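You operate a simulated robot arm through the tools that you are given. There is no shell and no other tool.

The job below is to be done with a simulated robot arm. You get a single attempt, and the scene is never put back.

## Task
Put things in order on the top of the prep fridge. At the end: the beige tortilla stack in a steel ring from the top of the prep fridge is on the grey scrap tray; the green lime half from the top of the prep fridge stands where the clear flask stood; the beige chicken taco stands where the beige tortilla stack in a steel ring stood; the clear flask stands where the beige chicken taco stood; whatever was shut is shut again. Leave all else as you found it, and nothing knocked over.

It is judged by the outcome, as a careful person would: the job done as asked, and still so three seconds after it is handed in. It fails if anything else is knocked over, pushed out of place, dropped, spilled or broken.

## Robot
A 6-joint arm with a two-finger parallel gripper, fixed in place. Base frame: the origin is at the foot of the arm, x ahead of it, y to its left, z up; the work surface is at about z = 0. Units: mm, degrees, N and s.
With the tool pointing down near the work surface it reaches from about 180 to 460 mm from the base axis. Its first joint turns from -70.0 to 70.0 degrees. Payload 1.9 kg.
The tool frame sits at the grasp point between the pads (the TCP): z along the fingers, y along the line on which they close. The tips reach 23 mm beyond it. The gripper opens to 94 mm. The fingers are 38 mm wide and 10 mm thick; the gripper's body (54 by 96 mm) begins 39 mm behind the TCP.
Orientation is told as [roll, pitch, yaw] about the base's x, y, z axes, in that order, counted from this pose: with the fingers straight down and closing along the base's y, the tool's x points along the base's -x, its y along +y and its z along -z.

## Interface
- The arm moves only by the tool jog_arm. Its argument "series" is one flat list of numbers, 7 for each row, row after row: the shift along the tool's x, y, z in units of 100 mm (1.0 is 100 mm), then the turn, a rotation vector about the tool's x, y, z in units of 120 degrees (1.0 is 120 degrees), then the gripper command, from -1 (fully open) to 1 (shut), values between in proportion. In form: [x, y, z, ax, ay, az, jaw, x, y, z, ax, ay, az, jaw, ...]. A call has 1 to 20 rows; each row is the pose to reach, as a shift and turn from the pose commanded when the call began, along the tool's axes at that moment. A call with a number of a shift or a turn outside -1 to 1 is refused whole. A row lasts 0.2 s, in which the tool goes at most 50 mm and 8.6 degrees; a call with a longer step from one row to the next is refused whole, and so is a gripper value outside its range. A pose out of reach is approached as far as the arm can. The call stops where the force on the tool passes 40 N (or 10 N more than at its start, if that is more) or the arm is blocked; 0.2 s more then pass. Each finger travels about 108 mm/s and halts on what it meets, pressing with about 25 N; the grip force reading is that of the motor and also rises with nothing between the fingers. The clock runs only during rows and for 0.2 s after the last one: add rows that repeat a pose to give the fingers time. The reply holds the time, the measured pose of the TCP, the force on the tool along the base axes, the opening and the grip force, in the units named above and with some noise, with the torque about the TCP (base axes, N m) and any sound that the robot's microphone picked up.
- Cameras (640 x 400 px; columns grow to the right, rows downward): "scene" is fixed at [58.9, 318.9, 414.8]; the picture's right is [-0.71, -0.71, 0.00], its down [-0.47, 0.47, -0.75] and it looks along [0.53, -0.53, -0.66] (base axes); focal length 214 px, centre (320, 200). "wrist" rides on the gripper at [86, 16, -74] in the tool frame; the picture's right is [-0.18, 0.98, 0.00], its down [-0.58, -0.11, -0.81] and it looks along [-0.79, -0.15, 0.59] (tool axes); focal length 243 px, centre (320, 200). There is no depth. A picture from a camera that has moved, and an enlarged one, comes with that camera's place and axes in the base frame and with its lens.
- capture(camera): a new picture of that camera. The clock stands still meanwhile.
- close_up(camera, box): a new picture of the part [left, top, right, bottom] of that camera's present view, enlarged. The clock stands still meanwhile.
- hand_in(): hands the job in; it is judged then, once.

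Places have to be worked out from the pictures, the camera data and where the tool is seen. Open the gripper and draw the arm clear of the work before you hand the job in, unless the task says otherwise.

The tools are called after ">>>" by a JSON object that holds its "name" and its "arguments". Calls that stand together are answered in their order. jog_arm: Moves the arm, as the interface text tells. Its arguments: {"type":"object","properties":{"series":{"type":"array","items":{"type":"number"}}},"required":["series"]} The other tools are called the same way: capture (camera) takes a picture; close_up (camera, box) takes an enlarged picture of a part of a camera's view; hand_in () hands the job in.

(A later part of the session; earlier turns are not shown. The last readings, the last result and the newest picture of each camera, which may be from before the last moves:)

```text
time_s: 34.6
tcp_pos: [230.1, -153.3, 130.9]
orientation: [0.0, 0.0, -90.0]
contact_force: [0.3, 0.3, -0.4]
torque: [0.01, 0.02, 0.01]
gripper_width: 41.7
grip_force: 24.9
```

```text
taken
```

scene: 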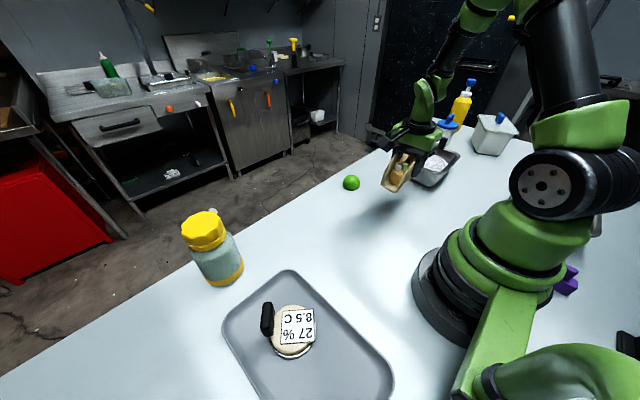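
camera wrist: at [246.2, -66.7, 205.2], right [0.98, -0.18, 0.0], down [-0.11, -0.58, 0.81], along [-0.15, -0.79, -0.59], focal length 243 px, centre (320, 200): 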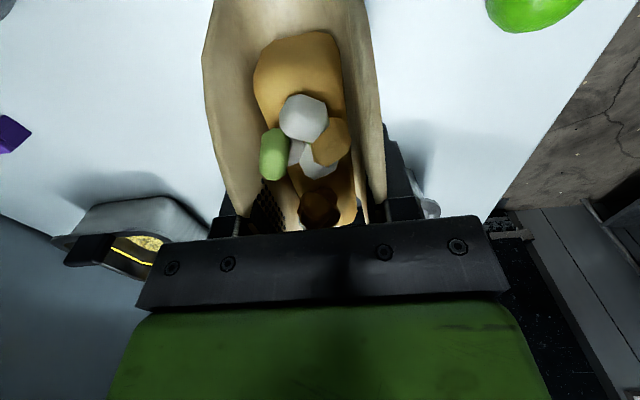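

The taco is above the right area, with 19 mm more to go in -y. I shift and lower to z≈46.

>>> {"name": "jog_arm", "arguments": {"series": [-0.19, 0, 0, 0, 0, 0, 1, -0.19, 0, 0.2, 0, 0, 0, 1, -0.19, 0, 0.4, 0, 0, 0, 1, -0.19, 0, 0.6, 0, 0, 0, 1, -0.19, 0, 0.75, 0, 0, 0, 1, -0.19, 0, 0.84, 0, 0, 0, 1, -0.19, 0, 0.84, 0, 0, 0, 1]}}

>>> {"name": "close_up", "arguments": {"camera": "scene", "box": [340, 110, 480, 230]}}

```text
time_s: 36.2
tcp_pos: [229.5, -171.4, 45.4]
orientation: [0.0, 0.0, -89.8]
contact_force: [-0.2, -0.2, -1.0]
torque: [0.02, 0.02, 0.01]
gripper_width: 41.5
grip_force: 25.3
```

```text
3.33 times, centred on (410, 170) of scene
camera zoom: at [58.9, 318.9, 414.8], right [-0.71, -0.71, 0.0], down [-0.47, 0.47, -0.75], along [0.53, -0.53, -0.66], focal length 715 px, centre (20, 300)
```

zoom: 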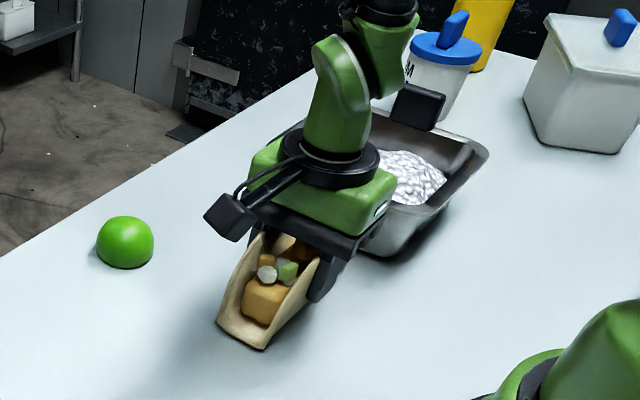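

The arm is on target at (229, -171.5). I lower in small steps to touch the surface.

>>> {"name": "jog_arm", "arguments": {"series": [0, 0, 0.01, 0, 0, 0, 1, 0, 0, 0.02, 0, 0, 0, 1, 0, 0, 0.03, 0, 0, 0, 1, 0, 0, 0.03, 0, 0, 0, 1]}}

>>> {"name": "jog_arm", "arguments": {"series": [0, 0, 0.01, 0, 0, 0, 1, 0, 0, 0.015, 0, 0, 0, 1, 0, 0, 0.015, 0, 0, 0, 1]}}

```text
time_s: 37.2
tcp_pos: [228.9, -172.4, 42.2]
orientation: [0.0, 0.0, -89.9]
contact_force: [0.5, 0.2, -0.4]
torque: [0.01, -0.01, 0.01]
gripper_width: 41.8
grip_force: 25.0
```

```text
time_s: 38.0
tcp_pos: [228.9, -173.0, 40.1]
orientation: [-0.1, 0.0, -90.0]
contact_force: [-0.5, -0.8, -0.4]
torque: [0.0, -0.01, -0.04]
gripper_width: 41.4
grip_force: 25.1
```

Still no contact at z≈40.5; I continue in 1 mm steps.

>>> {"name": "jog_arm", "arguments": {"series": [0, 0, 0.005, 0, 0, 0, 1, 0, 0, 0.01, 0, 0, 0, 1, 0, 0, 0.01, 0, 0, 0, 1]}}

```text
time_s: 38.8
tcp_pos: [230.3, -171.1, 39.0]
orientation: [-0.1, 0.1, -90.0]
contact_force: [-4.0, 5.8, 20.4]
torque: [0.01, 0.12, 0.01]
gripper_width: 41.8
grip_force: 25.3
```

Contact is felt (20 N). I back off 1 mm and open slowly.

>>> {"name": "jog_arm", "arguments": {"series": [0, 0, -0.008, 0, 0, 0, 1, 0, 0, -0.008, 0, 0, 0, 0.6, 0, 0, -0.008, 0, 0, 0, 0.2, 0, 0, -0.008, 0, 0, 0, 0.0, 0, 0, -0.008, 0, 0, 0, -0.25, 0, 0, -0.008, 0, 0, 0, -0.5, 0, 0, -0.008, 0, 0, 0, -0.75, 0, 0, -0.008, 0, 0, 0, -1, 0, 0, -0.008, 0, 0, 0, -1]}}

>>> {"name": "capture", "arguments": {"camera": "wrist"}}

>>> {"name": "close_up", "arguments": {"camera": "scene", "box": [340, 110, 480, 230]}}

```text
time_s: 40.8
tcp_pos: [229.9, -172.5, 40.8]
orientation: [0.0, 0.0, -90.0]
contact_force: [0.8, -0.3, 0.3]
torque: [0.01, 0.0, 0.02]
gripper_width: 94.2
grip_force: 0.1
```

```text
taken
camera wrist: at [245.9, -85.2, 116.5], right [0.98, -0.18, 0.0], down [-0.11, -0.58, 0.81], along [-0.15, -0.79, -0.59], focal length 243 px, centre (320, 200)
```

wrist: 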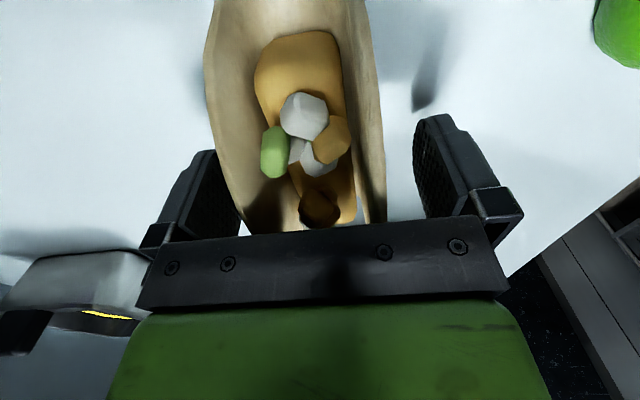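

```text
3.33 times, centred on (410, 170) of scene
camera zoom: at [58.9, 318.9, 414.8], right [-0.71, -0.71, 0.0], down [-0.47, 0.47, -0.75], along [0.53, -0.53, -0.66], focal length 715 px, centre (20, 300)
```

zoom: 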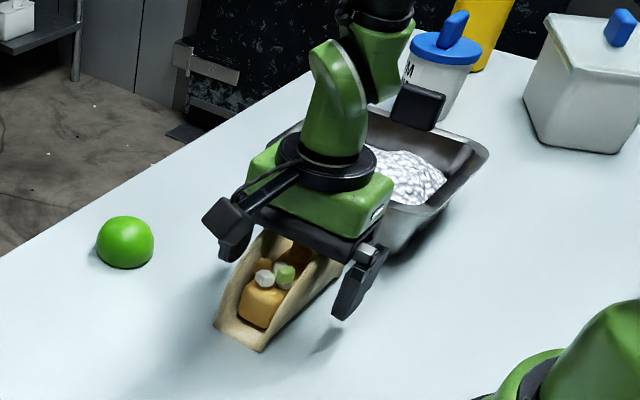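

The taco is standing and released. I rise straight up and check.

>>> {"name": "jog_arm", "arguments": {"series": [0, 0, -0.1, 0, 0, 0, -1, 0, 0, -0.3, 0, 0, 0, -1, 0, 0, -0.55, 0, 0, 0, -1, 0, 0, -0.8, 0, 0, 0, -1, 0, 0, -1.0, 0, 0, 0, -1]}}

>>> {"name": "jog_arm", "arguments": {"series": [0.25, 0.05, -0.15, 0, 0, -0.06, -1, 0.5, 0.1, -0.3, 0, 0, -0.12, -1, 0.75, 0.15, -0.45, 0, 0, -0.18, -1, 1.0, 0.2, -0.6, 0, 0, -0.24, -1, 1.0, 0.2, -0.6, 0, 0, -0.3, -1]}}

>>> {"name": "close_up", "arguments": {"camera": "scene", "box": [340, 110, 480, 230]}}

```text
time_s: 42.0
tcp_pos: [227.4, -170.5, 141.6]
orientation: [0.0, 0.1, -90.1]
contact_force: [-0.2, 0.3, -0.1]
torque: [0.0, 0.01, -0.06]
gripper_width: 94.2
grip_force: 0.1
```

```text
time_s: 43.2
tcp_pos: [248.0, -72.8, 201.1]
orientation: [0.0, 0.0, -53.9]
contact_force: [0.0, 0.6, -0.6]
torque: [0.01, 0.04, -0.02]
gripper_width: 94.0
grip_force: 0.1
```

```text
3.33 times, centred on (410, 170) of scene
camera zoom: at [58.9, 318.9, 414.8], right [-0.71, -0.71, 0.0], down [-0.47, 0.47, -0.75], along [0.53, -0.53, -0.66], focal length 715 px, centre (20, 300)
```

zoom: 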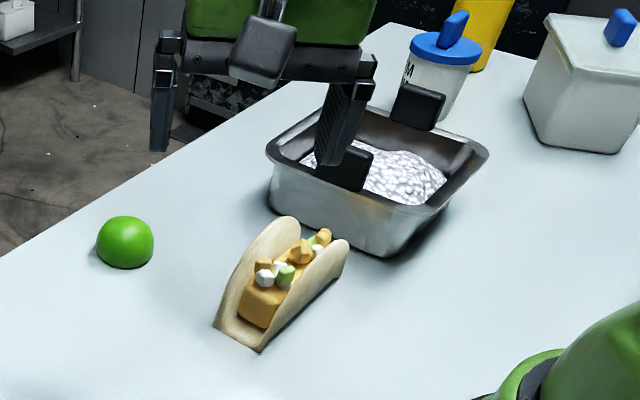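

The taco stands upright in the ring's old place. Now I swing over toward the flask, turning the tool to face it (yaw ≈ 38°), and look at its profile.

>>> {"name": "jog_arm", "arguments": {"series": [0.134, 0.115, 0, 0, 0, -0.052, -1, 0.268, 0.23, 0, 0, 0, -0.104, -1, 0.402, 0.345, 0, 0, 0, -0.156, -1, 0.536, 0.46, 0, 0, 0, -0.208, -1, 0.67, 0.575, 0, 0, 0, -0.258, -1]}}

>>> {"name": "jog_arm", "arguments": {"series": [0.056, 0.167, 0, 0, 0, -0.052, -1, 0.112, 0.335, 0, 0, 0, -0.104, -1, 0.168, 0.5, 0, 0, 0, -0.156, -1, 0.224, 0.67, 0, 0, 0, -0.208, -1, 0.28, 0.837, 0, 0, 0, -0.258, -1]}}

>>> {"name": "jog_arm", "arguments": {"series": [-0.04, 0.172, 0, 0, 0, -0.05, -1, -0.08, 0.344, 0, 0, 0, -0.1, -1, -0.12, 0.516, 0, 0, 0, -0.15, -1, -0.16, 0.688, 0, 0, 0, -0.2, -1, -0.192, 0.861, 0, 0, 0, -0.25, -1, -0.192, 0.861, 0, 0, 0, -0.25, -1]}}

>>> {"name": "capture", "arguments": {"camera": "wrist"}}

>>> {"name": "capture", "arguments": {"camera": "scene"}}

```text
time_s: 44.4
tcp_pos: [257.2, 14.3, 200.2]
orientation: [0.2, 0.0, -22.9]
contact_force: [-0.8, 1.1, -0.6]
torque: [0.02, -0.04, 0.03]
gripper_width: 94.1
grip_force: 0.0
```

```text
time_s: 45.6
tcp_pos: [262.3, 102.6, 201.2]
orientation: [0.0, 0.0, 7.9]
contact_force: [-0.1, 0.5, 0.7]
torque: [-0.02, 0.07, 0.02]
gripper_width: 94.1
grip_force: 0.1
```

```text
time_s: 47.0
tcp_pos: [269.9, 193.1, 201.5]
orientation: [0.0, -0.1, 38.0]
contact_force: [-0.1, 0.3, 0.2]
torque: [0.0, 0.0, -0.02]
gripper_width: 93.8
grip_force: 0.1
```

```text
taken
camera wrist: at [191.4, 152.7, 276.7], right [-0.46, 0.89, 0.0], down [0.52, 0.27, 0.81], along [0.72, 0.37, -0.59], focal length 243 px, centre (320, 200)
```

wrist: 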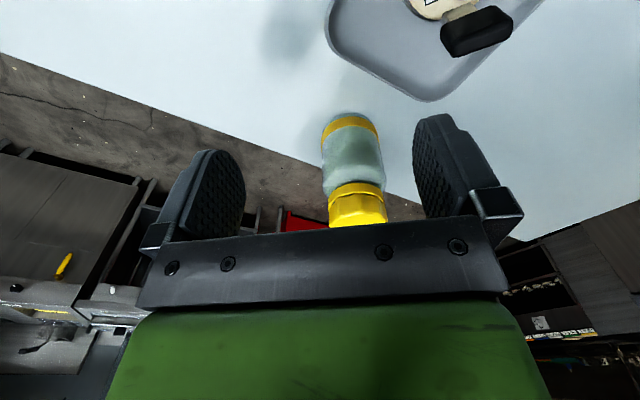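

```text
taken
```

scene: 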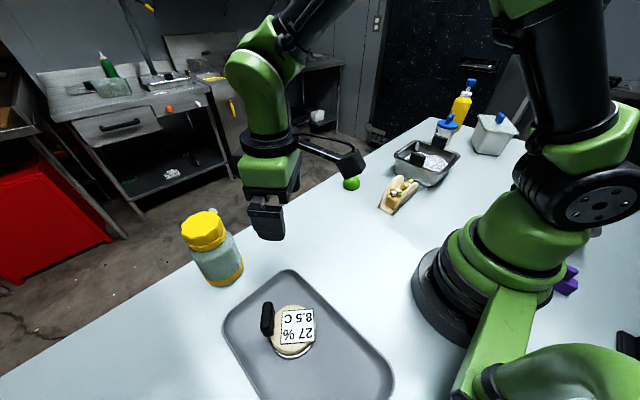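

I zoom in on the flask from the wrist camera to get its profile and height.

>>> {"name": "close_up", "arguments": {"camera": "wrist", "box": [280, 100, 430, 230]}}

>>> {"name": "close_up", "arguments": {"camera": "scene", "box": [170, 200, 260, 290]}}

```text
3.08 times, centred on (355, 165) of wrist
camera zoom: at [191.4, 152.7, 276.7], right [-0.46, 0.89, 0.0], down [0.52, 0.27, 0.81], along [0.72, 0.37, -0.59], focal length 746 px, centre (212, 308)
```

zoom: 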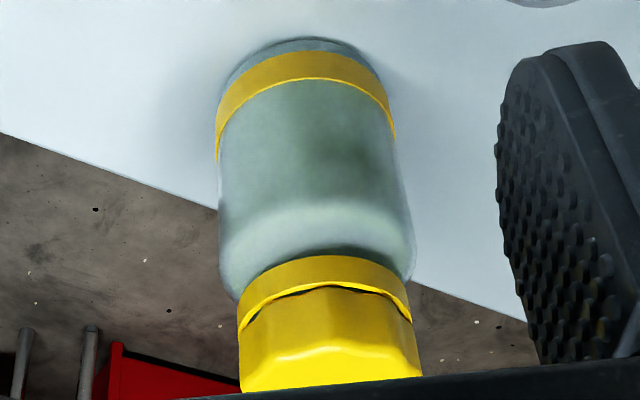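

```text
4.44 times, centred on (215, 245) of scene
camera zoom: at [58.9, 318.9, 414.8], right [-0.71, -0.71, 0.0], down [-0.47, 0.47, -0.75], along [0.53, -0.53, -0.66], focal length 953 px, centre (787, 0)
```

zoom: 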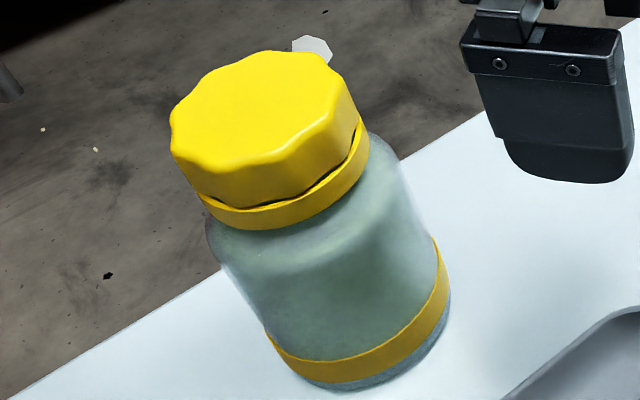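

The flask is centred near (371, 290.5) with body radius about 37 up to z≈92. Its cap, radius about 32, spans z≈110–146. A vertical grip on the body would put the palm into the cap, so I will grip the cap's sides and test-lift a few mm. First I move above it at z≈200.

>>> {"name": "jog_arm", "arguments": {"series": [-0.175, 0.018, 0, 0, 0, 0, -1, -0.35, 0.037, 0, 0, 0, 0, -1, -0.525, 0.055, 0, 0, 0, 0, -1, -0.7, 0.073, 0, 0, 0, 0, -1]}}

>>> {"name": "jog_arm", "arguments": {"series": [-0.175, 0.018, 0, 0, 0, 0, -1, -0.35, 0.037, 0, 0, 0, 0, -1, -0.525, 0.055, 0, 0, 0, 0, -1, -0.7, 0.073, 0, 0, 0, 0, -1, -0.7, 0.073, 0, 0, 0, 0, -1]}}

>>> {"name": "capture", "arguments": {"camera": "wrist"}}

>>> {"name": "capture", "arguments": {"camera": "scene"}}

```text
time_s: 48.0
tcp_pos: [321.6, 239.9, 201.2]
orientation: [0.0, -0.1, 38.0]
contact_force: [-0.5, 0.1, -0.1]
torque: [0.02, -0.02, -0.02]
gripper_width: 93.7
grip_force: 0.1
```

```text
time_s: 49.2
tcp_pos: [356.0, 282.9, 198.2]
orientation: [0.0, 0.0, 38.1]
contact_force: [0.5, 0.8, 0.0]
torque: [-0.01, 0.02, 0.01]
gripper_width: 94.0
grip_force: 0.2
out of reach, approached as far as the arm can: row 4, 5
```

```text
taken
camera wrist: at [277.8, 241.9, 272.9], right [-0.46, 0.89, 0.0], down [0.53, 0.27, 0.81], along [0.72, 0.37, -0.59], focal length 243 px, centre (320, 200)
```

wrist: 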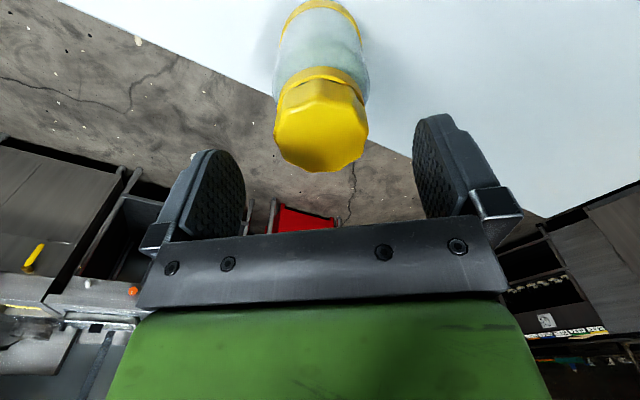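

```text
taken
```

scene: 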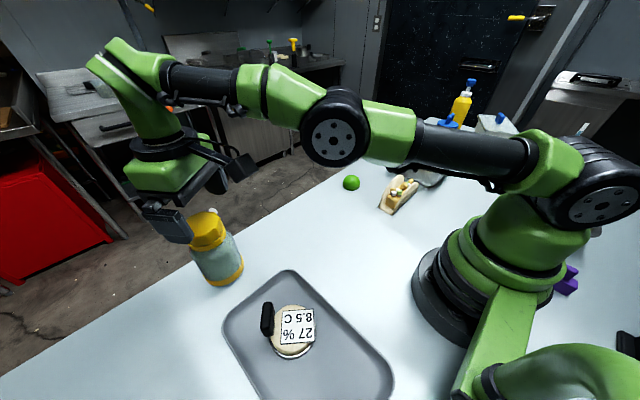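

Straight down the arm only gets to r≈455 here, short of the flask at r≈471. I tilt the tool outward by 18° about the closing axis, which brings that position into reach.

>>> {"name": "jog_arm", "arguments": {"series": [0, 0, 0, 0, -0.05, 0, -1, 0, 0, 0, 0, -0.1, 0, -1, 0, 0, 0, 0, -0.15, 0, -1, 0, 0, 0, 0, -0.15, 0, -1]}}

>>> {"name": "capture", "arguments": {"camera": "wrist"}}

>>> {"name": "capture", "arguments": {"camera": "scene"}}

```text
time_s: 50.2
tcp_pos: [389.0, 309.1, 206.5]
orientation: [0.1, -15.9, 37.9]
contact_force: [-0.4, 0.4, 0.0]
torque: [-0.01, -0.03, 0.02]
gripper_width: 93.9
grip_force: 0.0
out of reach, approached as far as the arm can: row 1, 2, 3, 4
```

```text
taken
camera wrist: at [298.3, 258.3, 255.9], right [-0.46, 0.88, 0.05], down [0.33, 0.12, 0.93], along [0.82, 0.45, -0.35], focal length 243 px, centre (320, 200)
```

wrist: 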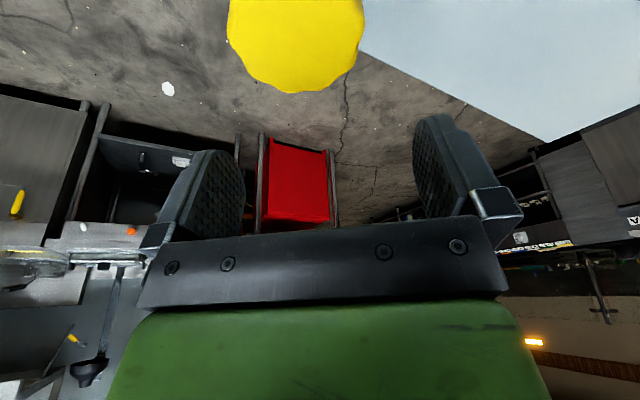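

```text
taken
```

scene: 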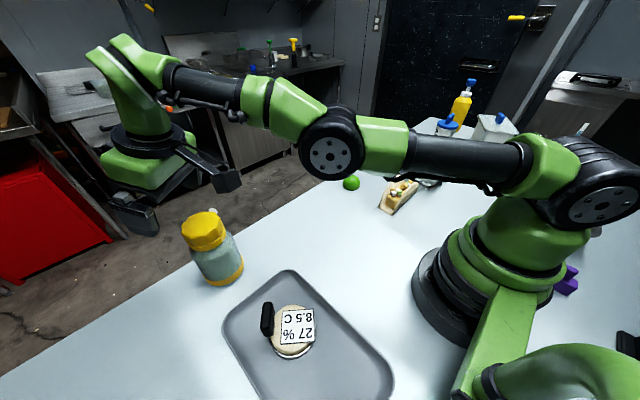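

The solver ended slightly beyond the target with the arm nearly straight. I pull inward about 60 mm with the tilt kept, to get a clean, reachable pose.

>>> {"name": "jog_arm", "arguments": {"series": [0.2, 0, -0.06, 0, 0, 0, -1, 0.4, 0, -0.12, 0, 0, 0, -1, 0.57, 0, -0.185, 0, 0, 0, -1, 0.57, 0, -0.185, 0, 0, 0, -1]}}

```text
time_s: 51.2
tcp_pos: [393.6, 311.9, 211.9]
orientation: [-0.1, -18.1, 37.9]
contact_force: [-0.6, 0.1, -0.3]
torque: [0.01, 0.01, 0.0]
gripper_width: 93.9
grip_force: 0.2
out of reach, approached as far as the arm can: row 1, 2, 3, 4
```

The arm is stuck at its straight-elbow singularity, above and beyond the flask and well clear of it. I first swing sideways (-y tool, 100 mm), away from the flask, before bending the elbow again.

>>> {"name": "jog_arm", "arguments": {"series": [0, -0.2, 0, 0, 0, 0, -1, 0, -0.4, 0, 0, 0, 0, -1, 0, -0.6, 0, 0, 0, 0, -1, 0, -0.8, 0, 0, 0, 0, -1, 0, -1.0, 0, 0, 0, 0, -1, 0, -1.0, 0, 0, 0, 0, -1]}}

>>> {"name": "capture", "arguments": {"camera": "scene"}}

```text
time_s: 52.6
tcp_pos: [448.2, 228.2, 210.6]
orientation: [-0.1, -18.2, 37.9]
contact_force: [-0.4, -0.6, 0.3]
torque: [-0.01, 0.0, -0.01]
gripper_width: 94.1
grip_force: 0.1
out of reach, approached as far as the arm can: row 3, 4, 5, 6
```

```text
taken
```

scene: 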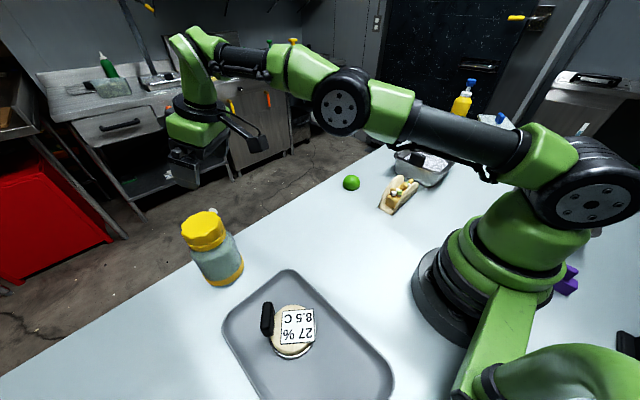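

Lateral motion works normally; only the pure inward move is stuck. I now combine a sideways, downward and inward move, which should let the elbow bend while keeping away from the flask.

>>> {"name": "jog_arm", "arguments": {"series": [0.02, -0.15, 0.1, 0, 0, 0, -1, 0.08, -0.3, 0.2, 0, 0, 0, -1, 0.2, -0.45, 0.3, 0, 0, 0, -1, 0.4, -0.6, 0.3, 0, 0, 0, -1, 0.63, -0.6, 0.32, 0, 0, 0, -1, 0.63, -0.6, 0.32, 0, 0, 0, -1]}}

>>> {"name": "capture", "arguments": {"camera": "scene"}}

```text
time_s: 54.0
tcp_pos: [479.7, 164.7, 161.6]
orientation: [0.0, -18.0, 38.1]
contact_force: [-0.1, -0.4, 0.3]
torque: [-0.03, -0.03, 0.0]
gripper_width: 94.0
grip_force: 0.1
out of reach, approached as far as the arm can: row 3, 4, 5, 6
```

```text
taken
```

scene: 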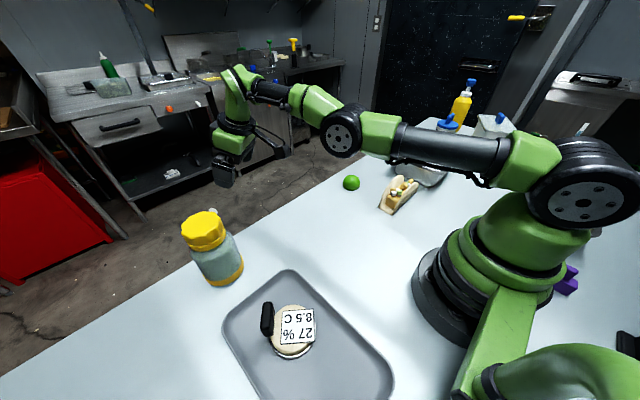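

The arm still rides on its full-extension sphere; the elbow appears to have gone slightly past straight. Beyond the table edge there is free space below, so I push down and outward to bend the elbow the right way, then pull inward.

>>> {"name": "jog_arm", "arguments": {"series": [-0.056, -0.065, 0.44, 0, 0, 0, -1, -0.11, -0.13, 0.88, 0, 0, 0, -1, -0.11, -0.13, 0.88, 0, 0, 0, -1, 0.247, 0, 0.761, 0, 0, 0, -1, 0.517, 0.098, 0.673, 0, 0, 0, -1, 0.787, 0.196, 0.585, 0, 0, 0, -1, 0.787, 0.196, 0.585, 0, 0, 0, -1]}}

>>> {"name": "capture", "arguments": {"camera": "scene"}}

```text
time_s: 55.6
tcp_pos: [424.9, 145.1, 81.1]
orientation: [0.0, -18.0, 38.0]
contact_force: [-0.3, 0.5, -0.2]
torque: [0.0, -0.02, 0.02]
gripper_width: 94.2
grip_force: 0.1
out of reach, approached as far as the arm can: row 1, 2, 3
```

```text
taken
```

scene: 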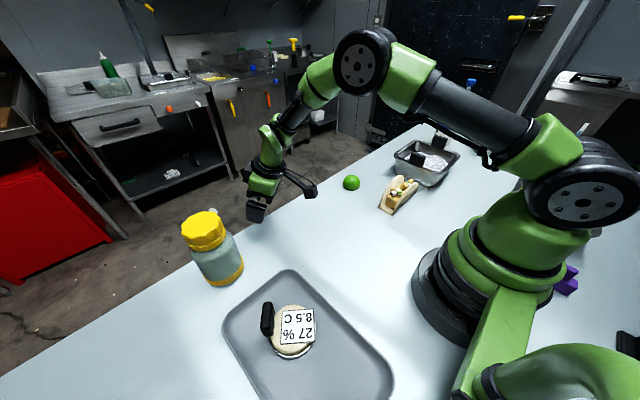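

The elbow is bent upward again and the pose is cleanly reachable. I rise to z≈200 with the tilt kept, and then move over the flask.

>>> {"name": "jog_arm", "arguments": {"series": [-0.03, 0.05, -0.19, 0, 0, 0, -1, -0.06, 0.15, -0.38, 0, 0, 0, -1, -0.1, 0.3, -0.57, 0, 0, 0, -1, -0.13, 0.45, -0.76, 0, 0, 0, -1, -0.16, 0.553, -0.946, 0, 0, 0, -1, -0.16, 0.553, -0.946, 0, 0, 0, -1]}}

>>> {"name": "jog_arm", "arguments": {"series": [-0.04, 0, -0.12, 0, 0, 0, -1, -0.077, 0, -0.238, 0, 0, 0, -1, -0.077, 0.15, -0.238, 0, 0, 0, -1, -0.077, 0.3, -0.238, 0, 0, 0, -1, -0.077, 0.45, -0.238, 0, 0, 0, -1, -0.077, 0.45, -0.238, 0, 0, 0, -1]}}

>>> {"name": "capture", "arguments": {"camera": "wrist"}}

>>> {"name": "capture", "arguments": {"camera": "scene"}}

```text
time_s: 57.0
tcp_pos: [379.0, 181.7, 175.1]
orientation: [0.0, -18.2, 38.0]
contact_force: [0.6, -1.3, -0.2]
torque: [0.0, -0.03, -0.03]
gripper_width: 94.0
grip_force: 0.0
```

```text
time_s: 58.4
tcp_pos: [349.2, 214.2, 202.2]
orientation: [0.0, -18.1, 38.0]
contact_force: [-0.5, 0.5, 0.0]
torque: [-0.03, 0.01, -0.02]
gripper_width: 93.9
grip_force: 0.1
```

```text
taken
camera wrist: at [256.9, 163.2, 245.9], right [-0.47, 0.88, 0.06], down [0.31, 0.1, 0.95], along [0.83, 0.46, -0.32], focal length 243 px, centre (320, 200)
```

wrist: 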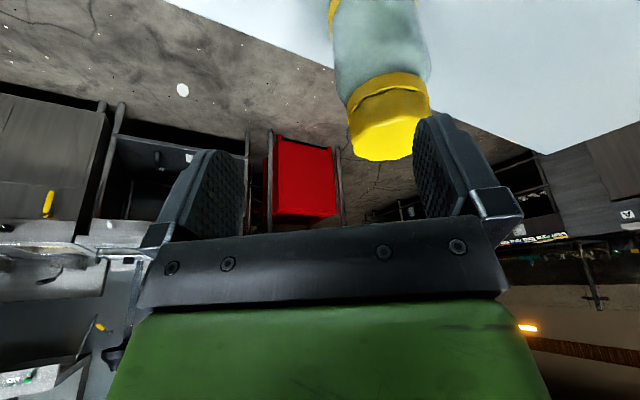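

```text
taken
```

scene: 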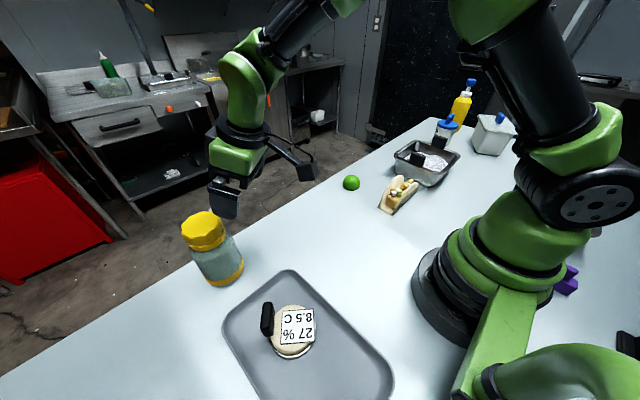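

I zoom in on the cap from here to refine its height and centre.

>>> {"name": "close_up", "arguments": {"camera": "wrist", "box": [310, 0, 470, 180]}}

```text
2.22 times, centred on (390, 90) of wrist
camera zoom: at [256.9, 163.2, 245.9], right [-0.47, 0.88, 0.06], down [0.31, 0.1, 0.95], along [0.83, 0.46, -0.32], focal length 539 px, centre (164, 444)
```

zoom: 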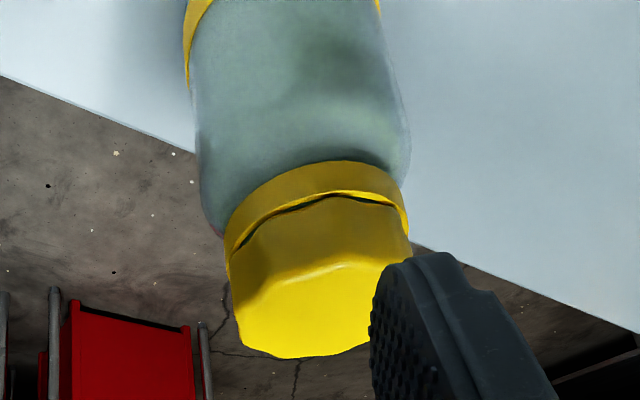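

The cap spans z≈118–149 with radius about 31, and its centre agrees with (371, 290.5). I move directly above it at z≈200 with the tilt kept.

>>> {"name": "jog_arm", "arguments": {"series": [-0.12, 0.093, 0.038, 0, 0, 0, -1, -0.235, 0.186, 0.076, 0, 0, 0, -1, -0.352, 0.278, 0.115, 0, 0, 0, -1, -0.47, 0.371, 0.153, 0, 0, 0, -1, -0.587, 0.464, 0.191, 0, 0, 0, -1, -0.587, 0.464, 0.191, 0, 0, 0, -1]}}

>>> {"name": "capture", "arguments": {"camera": "wrist"}}

>>> {"name": "close_up", "arguments": {"camera": "scene", "box": [130, 160, 270, 290]}}

```text
time_s: 59.8
tcp_pos: [370.6, 288.4, 199.9]
orientation: [0.0, -18.0, 37.9]
contact_force: [0.4, -0.8, -0.3]
torque: [0.03, 0.0, 0.01]
gripper_width: 93.8
grip_force: 0.0
```

```text
taken
camera wrist: at [278.1, 237.9, 244.0], right [-0.47, 0.88, 0.06], down [0.31, 0.1, 0.95], along [0.83, 0.46, -0.32], focal length 243 px, centre (320, 200)
```

wrist: 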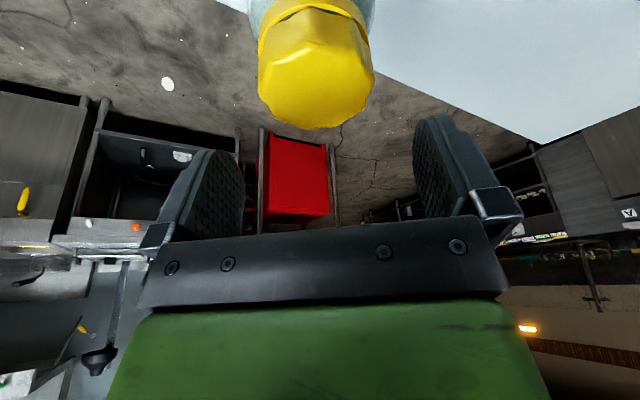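

```text
3.08 times, centred on (200, 225) of scene
camera zoom: at [58.9, 318.9, 414.8], right [-0.71, -0.71, 0.0], down [-0.47, 0.47, -0.75], along [0.53, -0.53, -0.66], focal length 660 px, centre (689, 123)
```

zoom: 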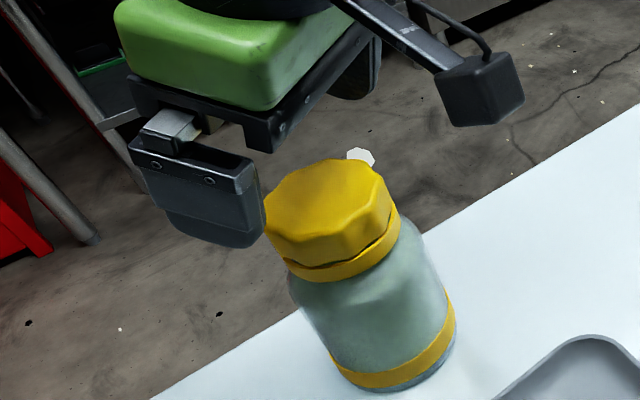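

I zoom in to measure the cap's lateral centring between the fingers.

>>> {"name": "close_up", "arguments": {"camera": "wrist", "box": [200, 0, 440, 150]}}

```text
2.67 times, centred on (320, 75) of wrist
camera zoom: at [278.1, 237.9, 244.0], right [-0.47, 0.88, 0.06], down [0.31, 0.1, 0.95], along [0.83, 0.46, -0.32], focal length 647 px, centre (320, 533)
```

zoom: 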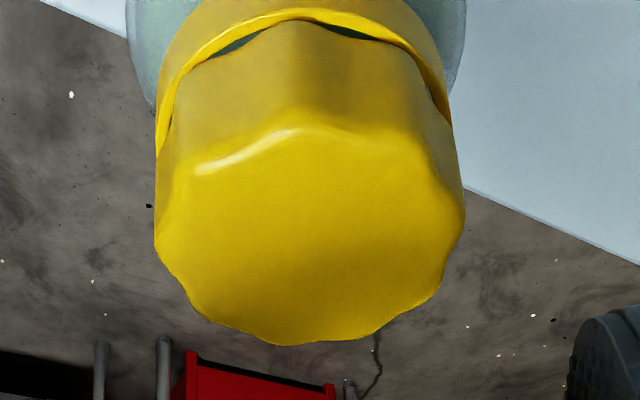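

The cap is centred within about 2 mm laterally, which is ample for the 94 mm opening. I descend vertically to TCP z≈136.

>>> {"name": "jog_arm", "arguments": {"series": [0.04, 0.01, 0.124, 0, 0, 0, -1, 0.08, 0.01, 0.247, 0, 0, 0, -1, 0.12, 0.01, 0.37, 0, 0, 0, -1, 0.16, 0.01, 0.5, 0, 0, 0, -1, 0.195, 0.01, 0.608, 0, 0, 0, -1, 0.195, 0.01, 0.608, 0, 0, 0, -1]}}

>>> {"name": "capture", "arguments": {"camera": "wrist"}}

>>> {"name": "close_up", "arguments": {"camera": "scene", "box": [130, 160, 270, 290]}}

```text
time_s: 61.2
tcp_pos: [371.6, 290.3, 135.7]
orientation: [-0.1, -18.0, 37.9]
contact_force: [0.2, -0.2, 1.1]
torque: [-0.02, -0.02, 0.01]
gripper_width: 94.1
grip_force: 0.1
```

```text
taken
camera wrist: at [277.7, 237.7, 180.2], right [-0.47, 0.88, 0.06], down [0.31, 0.1, 0.95], along [0.83, 0.46, -0.32], focal length 243 px, centre (320, 200)
```

wrist: 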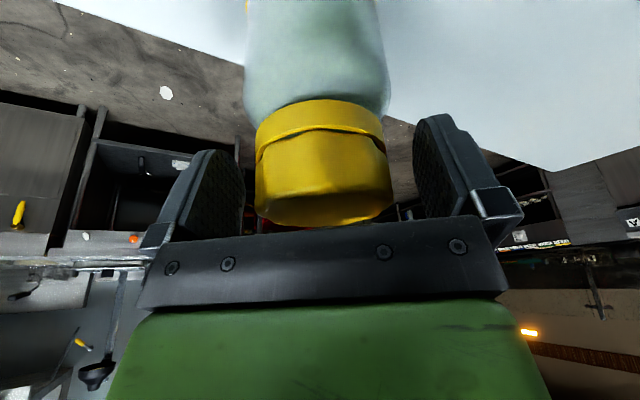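

```text
3.08 times, centred on (200, 225) of scene
camera zoom: at [58.9, 318.9, 414.8], right [-0.71, -0.71, 0.0], down [-0.47, 0.47, -0.75], along [0.53, -0.53, -0.66], focal length 660 px, centre (689, 123)
```

zoom: 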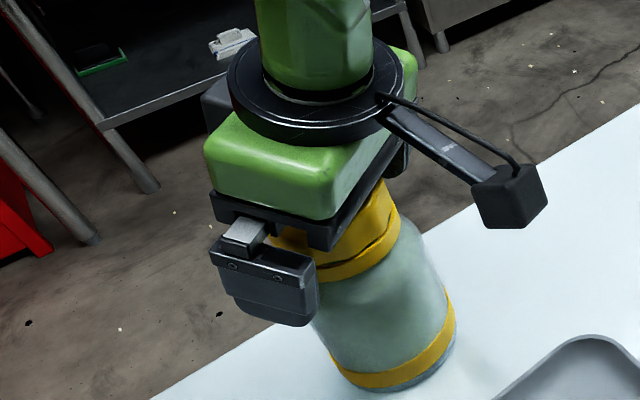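

The cap is between the fingers, centred, with the fingertips at the ring level above the shoulder. I close the jaws.

>>> {"name": "jog_arm", "arguments": {"series": [0, 0, 0, 0, 0, 0, -0.75, 0, 0, 0, 0, 0, 0, -0.5, 0, 0, 0, 0, 0, 0, -0.25, 0, 0, 0, 0, 0, 0, 0.1, 0, 0, 0, 0, 0, 0, 0.6, 0, 0, 0, 0, 0, 0, 1, 0, 0, 0, 0, 0, 0, 1]}}

>>> {"name": "capture", "arguments": {"camera": "wrist"}}

>>> {"name": "close_up", "arguments": {"camera": "scene", "box": [130, 160, 270, 290]}}

```text
time_s: 62.8
tcp_pos: [370.9, 288.8, 135.3]
orientation: [0.0, -17.9, 37.9]
contact_force: [-1.8, 1.5, 0.5]
torque: [0.08, 0.03, -0.01]
gripper_width: 60.3
grip_force: 24.8
```

```text
taken
camera wrist: at [277.7, 237.8, 180.4], right [-0.47, 0.88, 0.06], down [0.31, 0.1, 0.95], along [0.83, 0.46, -0.32], focal length 243 px, centre (320, 200)
```

wrist: 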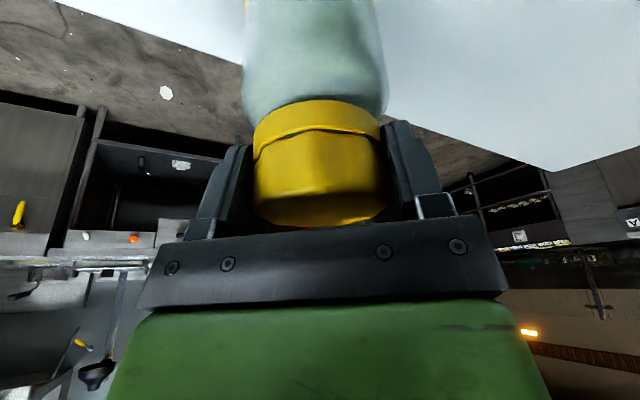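

```text
3.08 times, centred on (200, 225) of scene
camera zoom: at [58.9, 318.9, 414.8], right [-0.71, -0.71, 0.0], down [-0.47, 0.47, -0.75], along [0.53, -0.53, -0.66], focal length 660 px, centre (689, 123)
```

zoom: 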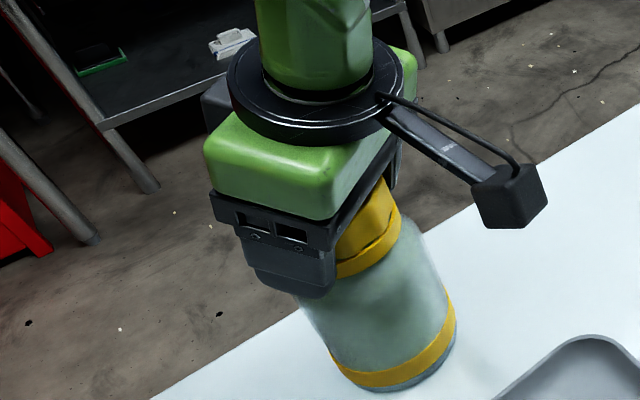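

The cap is gripped at 60 mm with 25 N. I do a small 8 mm test lift to check that the whole flask comes with it.

>>> {"name": "jog_arm", "arguments": {"series": [-0.008, 0, -0.025, 0, 0, 0, 1, -0.016, 0, -0.05, 0, 0, 0, 1, -0.025, 0, -0.076, 0, 0, 0, 1, -0.025, 0, -0.076, 0, 0, 0, 1]}}

>>> {"name": "capture", "arguments": {"camera": "wrist"}}

>>> {"name": "close_up", "arguments": {"camera": "scene", "box": [130, 160, 270, 290]}}

```text
time_s: 63.8
tcp_pos: [370.8, 288.4, 143.8]
orientation: [0.0, -18.0, 37.9]
contact_force: [0.1, -0.7, -4.8]
torque: [0.01, -0.03, 0.0]
gripper_width: 60.3
grip_force: 24.8
```

```text
taken
camera wrist: at [277.9, 237.3, 189.1], right [-0.47, 0.88, 0.06], down [0.31, 0.1, 0.95], along [0.83, 0.46, -0.32], focal length 243 px, centre (320, 200)
```

wrist: 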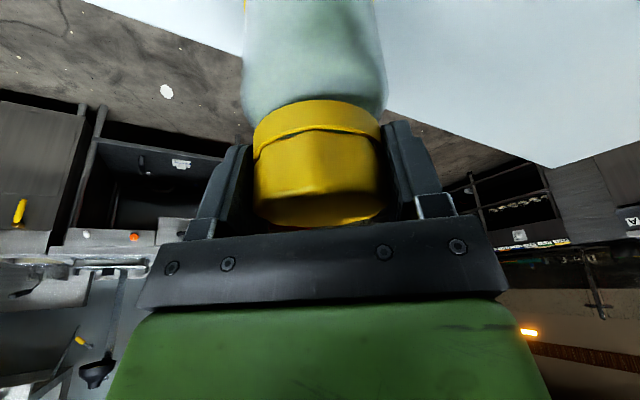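

```text
3.08 times, centred on (200, 225) of scene
camera zoom: at [58.9, 318.9, 414.7], right [-0.71, -0.71, 0.0], down [-0.47, 0.47, -0.75], along [0.53, -0.53, -0.66], focal length 660 px, centre (689, 123)
```

zoom: 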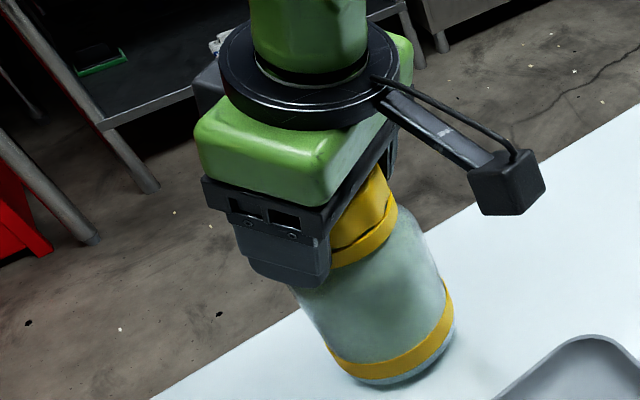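

The whole flask rose with the cap (about 0.5 kg) and hangs steady. I lift it to z≈180 and carry it toward the taco's old place at (330, 48), keeping the orientation.

>>> {"name": "jog_arm", "arguments": {"series": [-0.03, 0, -0.09, 0, 0, 0, 1, -0.06, 0, -0.18, 0, 0, 0, 1, -0.09, 0, -0.27, 0, 0, 0, 1, -0.117, 0, -0.361, 0, 0, 0, 1, -0.117, 0, -0.361, 0, 0, 0, 1]}}

>>> {"name": "jog_arm", "arguments": {"series": [0.06, -0.055, -0.019, 0, 0, 0, 1, 0.17, -0.165, -0.056, 0, 0, 0, 1, 0.287, -0.275, -0.093, 0, 0, 0, 1, 0.4, -0.384, -0.13, 0, 0, 0, 1, 0.515, -0.494, -0.167, 0, 0, 0, 1, 0.573, -0.549, -0.186, 0, 0, 0, 1]}}

>>> {"name": "jog_arm", "arguments": {"series": [0.06, -0.055, -0.019, 0, 0, 0, 1, 0.17, -0.165, -0.056, 0, 0, 0, 1, 0.287, -0.275, -0.093, 0, 0, 0, 1, 0.4, -0.384, -0.13, 0, 0, 0, 1, 0.515, -0.494, -0.167, 0, 0, 0, 1, 0.573, -0.549, -0.186, 0, 0, 0, 1]}}

>>> {"name": "capture", "arguments": {"camera": "scene"}}

```text
time_s: 65.0
tcp_pos: [368.8, 289.3, 181.9]
orientation: [0.0, -17.9, 37.9]
contact_force: [0.9, 0.2, -3.4]
torque: [0.0, 0.05, 0.0]
gripper_width: 60.3
grip_force: 25.0
```

```text
time_s: 66.4
tcp_pos: [357.8, 208.3, 182.8]
orientation: [0.0, -18.2, 38.0]
contact_force: [-1.3, -0.2, -3.3]
torque: [0.02, 0.01, 0.05]
gripper_width: 60.3
grip_force: 24.8
```

```text
time_s: 67.8
tcp_pos: [342.1, 129.9, 183.6]
orientation: [0.0, -18.1, 37.9]
contact_force: [-0.1, 1.0, -4.7]
torque: [-0.04, -0.02, 0.01]
gripper_width: 60.5
grip_force: 25.0
```

```text
taken
```

scene: 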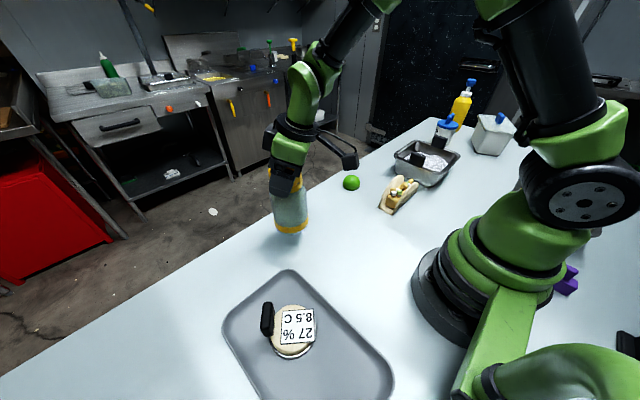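

It is steady and on course. I do the last lateral leg, then lower to about 5 mm above the surface.

>>> {"name": "jog_arm", "arguments": {"series": [0.06, -0.055, -0.019, 0, 0, 0, 1, 0.17, -0.165, -0.056, 0, 0, 0, 1, 0.287, -0.28, -0.093, 0, 0, 0, 1, 0.4, -0.39, -0.13, 0, 0, 0, 1, 0.515, -0.5, -0.167, 0, 0, 0, 1, 0.571, -0.558, -0.186, 0, 0, 0, 1, 0.571, -0.558, -0.186, 0, 0, 0, 1]}}

>>> {"name": "capture", "arguments": {"camera": "scene"}}

>>> {"name": "close_up", "arguments": {"camera": "scene", "box": [250, 110, 390, 260]}}

```text
time_s: 69.4
tcp_pos: [328.3, 49.5, 182.2]
orientation: [-0.1, -18.0, 37.9]
contact_force: [-1.0, -0.3, -3.9]
torque: [-0.01, 0.03, -0.01]
gripper_width: 60.2
grip_force: 24.9
```

```text
taken
```

scene: 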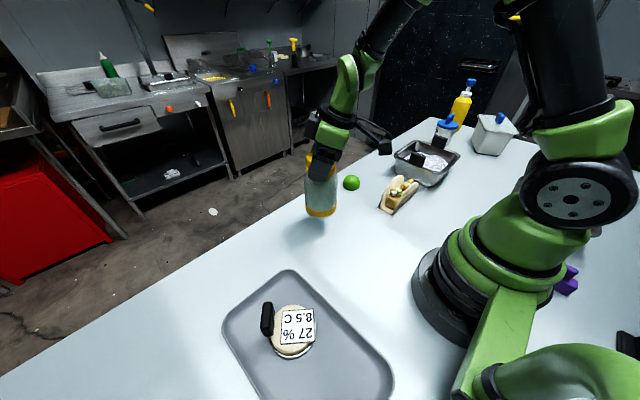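

```text
2.67 times, centred on (320, 185) of scene
camera zoom: at [58.9, 318.9, 414.7], right [-0.71, -0.71, 0.0], down [-0.47, 0.47, -0.75], along [0.53, -0.53, -0.66], focal length 572 px, centre (320, 240)
```

zoom: 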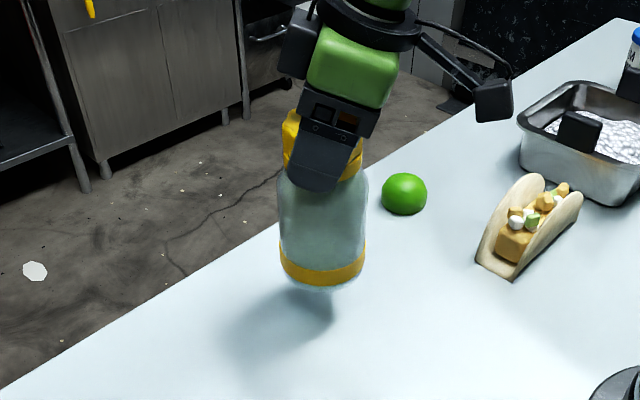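

The flask hangs over (329, 49). I lower it to z≈141, still above contact.

>>> {"name": "jog_arm", "arguments": {"series": [0.03, 0, 0.09, 0, 0, 0, 1, 0.06, 0, 0.18, 0, 0, 0, 1, 0.09, 0, 0.28, 0, 0, 0, 1, 0.115, 0, 0.35, 0, 0, 0, 1, 0.127, 0, 0.39, 0, 0, 0, 1, 0.127, 0, 0.39, 0, 0, 0, 1]}}

>>> {"name": "jog_arm", "arguments": {"series": [0.005, 0, 0.01, 0, 0, 0, 1, 0.008, 0, 0.024, 0, 0, 0, 1, 0.008, 0, 0.024, 0, 0, 0, 1]}}

```text
time_s: 70.8
tcp_pos: [328.6, 49.1, 141.8]
orientation: [0.0, -18.0, 37.8]
contact_force: [0.7, 0.0, -3.8]
torque: [0.01, 0.0, 0.01]
gripper_width: 60.2
grip_force: 25.5
```

```text
time_s: 71.6
tcp_pos: [330.3, 47.7, 138.4]
orientation: [0.1, -18.0, 37.9]
contact_force: [0.2, -0.1, -4.7]
torque: [-0.02, 0.0, 0.01]
gripper_width: 60.3
grip_force: 24.8
```

Still hanging freely at z≈138.5. I continue in 1 mm steps.

>>> {"name": "jog_arm", "arguments": {"series": [0.003, 0, 0.01, 0, 0, 0, 1, 0.006, 0, 0.019, 0, 0, 0, 1, 0.006, 0, 0.019, 0, 0, 0, 1]}}

>>> {"name": "jog_arm", "arguments": {"series": [0.002, 0, 0.005, 0, 0, 0, 1, 0.003, 0, 0.01, 0, 0, 0, 1, 0.003, 0, 0.01, 0, 0, 0, 1]}}

```text
time_s: 72.4
tcp_pos: [330.5, 49.5, 136.2]
orientation: [0.0, -18.0, 37.9]
contact_force: [0.4, 0.3, -3.6]
torque: [-0.03, -0.01, 0.04]
gripper_width: 60.1
grip_force: 25.5
```

```text
time_s: 73.2
tcp_pos: [331.4, 48.8, 135.2]
orientation: [0.0, -18.1, 37.9]
contact_force: [-0.9, 0.4, 1.1]
torque: [0.0, 0.05, 0.03]
gripper_width: 60.3
grip_force: 25.1
```

The load has transferred to the surface (force from -4 N to +1 N). I open the jaws slowly.

>>> {"name": "jog_arm", "arguments": {"series": [0, 0, 0, 0, 0, 0, 0.5, 0, 0, 0, 0, 0, 0, 0, 0, 0, 0, 0, 0, 0, -0.3, 0, 0, 0, 0, 0, 0, -0.5, 0, 0, 0, 0, 0, 0, -0.75, 0, 0, 0, 0, 0, 0, -1, 0, 0, 0, 0, 0, 0, -1]}}

>>> {"name": "capture", "arguments": {"camera": "wrist"}}

>>> {"name": "close_up", "arguments": {"camera": "scene", "box": [250, 110, 390, 260]}}

```text
time_s: 74.8
tcp_pos: [330.3, 48.3, 136.3]
orientation: [0.0, -18.2, 37.9]
contact_force: [-0.9, -0.2, 0.1]
torque: [0.01, -0.01, 0.02]
gripper_width: 93.9
grip_force: 0.0
```

```text
taken
camera wrist: at [237.4, -2.5, 180.5], right [-0.47, 0.88, 0.06], down [0.31, 0.1, 0.95], along [0.83, 0.46, -0.32], focal length 243 px, centre (320, 200)
```

wrist: 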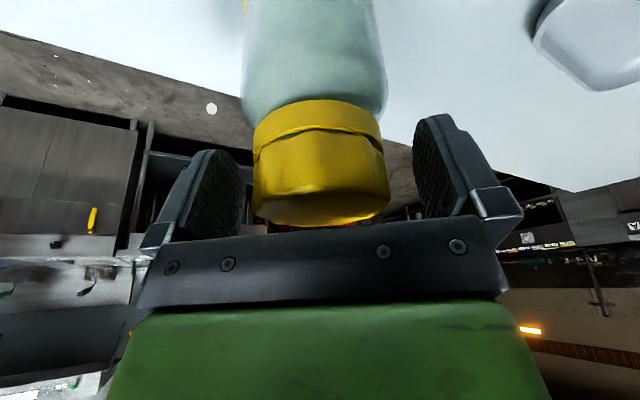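

```text
2.67 times, centred on (320, 185) of scene
camera zoom: at [58.9, 318.9, 414.8], right [-0.71, -0.71, 0.0], down [-0.47, 0.47, -0.75], along [0.53, -0.53, -0.66], focal length 572 px, centre (320, 240)
```

zoom: 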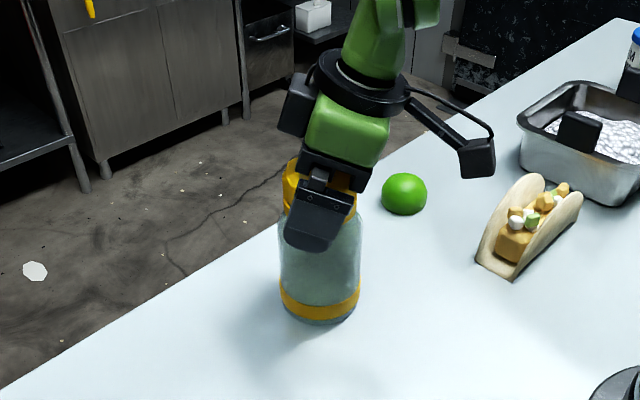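

The flask stands freely in the taco's old place. I rise straight up and clear it before turning toward the lime.

>>> {"name": "jog_arm", "arguments": {"series": [-0.03, 0, -0.095, 0, 0, 0, -1, -0.08, 0, -0.25, 0, 0, 0, -1, -0.13, 0, -0.4, 0, 0, 0, -1, -0.18, 0, -0.56, 0, 0, 0, -1, -0.232, 0, -0.713, 0, 0, 0, -1, -0.232, 0, -0.713, 0, 0, 0, -1]}}

>>> {"name": "jog_arm", "arguments": {"series": [0.045, -0.077, -0.015, 0.0188, 0, 0.0579, -1, 0.09, -0.154, -0.03, 0.0376, 0, 0.1157, -1, 0.136, -0.231, -0.044, 0.0564, 0, 0.1736, -1, 0.181, -0.308, -0.059, 0.0752, 0, 0.2314, -1, 0.226, -0.386, -0.074, 0.094, 0, 0.2893, -1, 0.272, -0.463, -0.088, 0.1128, 0, 0.3471, -1, 0.317, -0.54, -0.103, 0.1316, 0, 0.405, -1, 0.362, -0.617, -0.118, 0.1504, 0, 0.4628, -1, 0.408, -0.694, -0.132, 0.1692, 0, 0.5207, -1, 0.453, -0.771, -0.147, 0.188, 0, 0.5785, -1, 0.453, -0.771, -0.147, 0.188, 0, 0.5785, -1]}}

>>> {"name": "capture", "arguments": {"camera": "wrist"}}

>>> {"name": "capture", "arguments": {"camera": "scene"}}

```text
time_s: 76.2
tcp_pos: [330.5, 51.2, 210.0]
orientation: [0.0, -18.1, 37.9]
contact_force: [-0.6, 0.2, 0.1]
torque: [0.0, -0.01, 0.02]
gripper_width: 94.3
grip_force: 0.1
```

```text
time_s: 78.6
tcp_pos: [338.1, -41.6, 209.3]
orientation: [0.0, -18.0, -35.3]
contact_force: [0.0, 0.1, -0.1]
torque: [0.01, -0.01, 0.0]
gripper_width: 93.8
grip_force: 0.0
```

```text
taken
camera wrist: at [262.2, 31.3, 254.7], right [0.71, 0.7, 0.06], down [0.19, -0.26, 0.95], along [0.68, -0.66, -0.32], focal length 243 px, centre (320, 200)
```

wrist: 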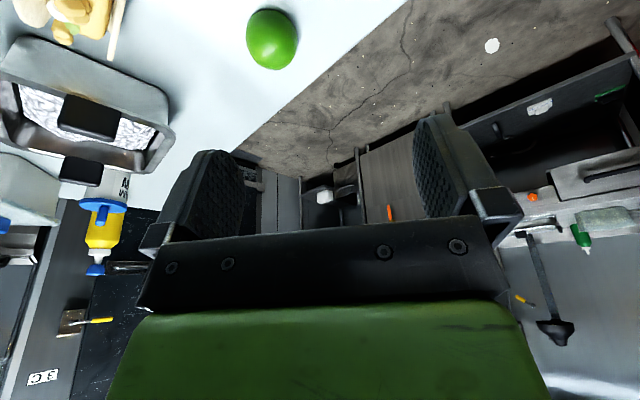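

```text
taken
```

scene: 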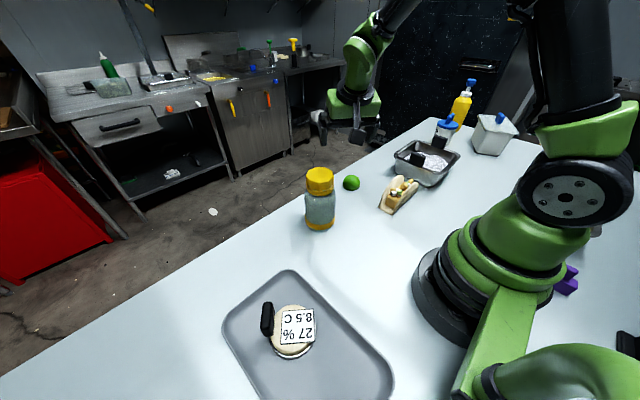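

The lime measures near (367, -127) from here too. I zoom in to check its shape and size, and also check the flask.

>>> {"name": "close_up", "arguments": {"camera": "wrist", "box": [220, 0, 330, 90]}}

>>> {"name": "close_up", "arguments": {"camera": "scene", "box": [290, 150, 410, 240]}}

```text
4.44 times, centred on (275, 45) of wrist
camera zoom: at [262.2, 31.3, 254.7], right [0.71, 0.7, 0.06], down [0.19, -0.26, 0.95], along [0.68, -0.66, -0.32], focal length 1078 px, centre (520, 889)
```

zoom: 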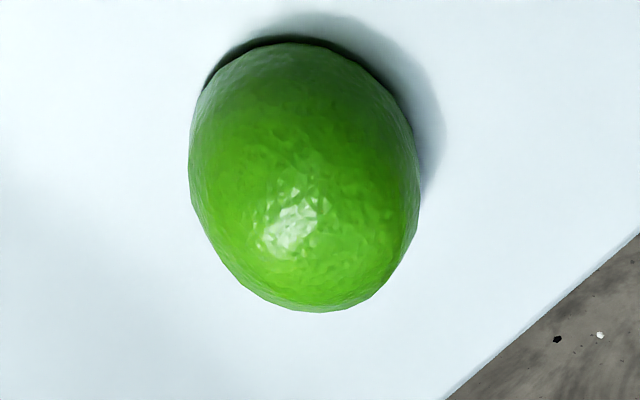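

```text
4.44 times, centred on (350, 195) of scene
camera zoom: at [58.9, 318.9, 414.8], right [-0.71, -0.71, 0.0], down [-0.47, 0.47, -0.75], along [0.53, -0.53, -0.66], focal length 953 px, centre (187, 222)
```

zoom: 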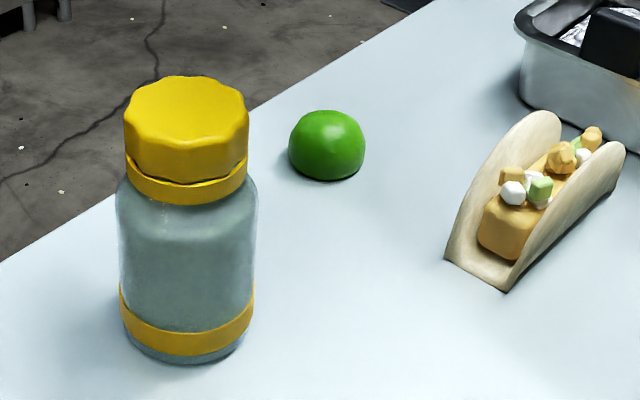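

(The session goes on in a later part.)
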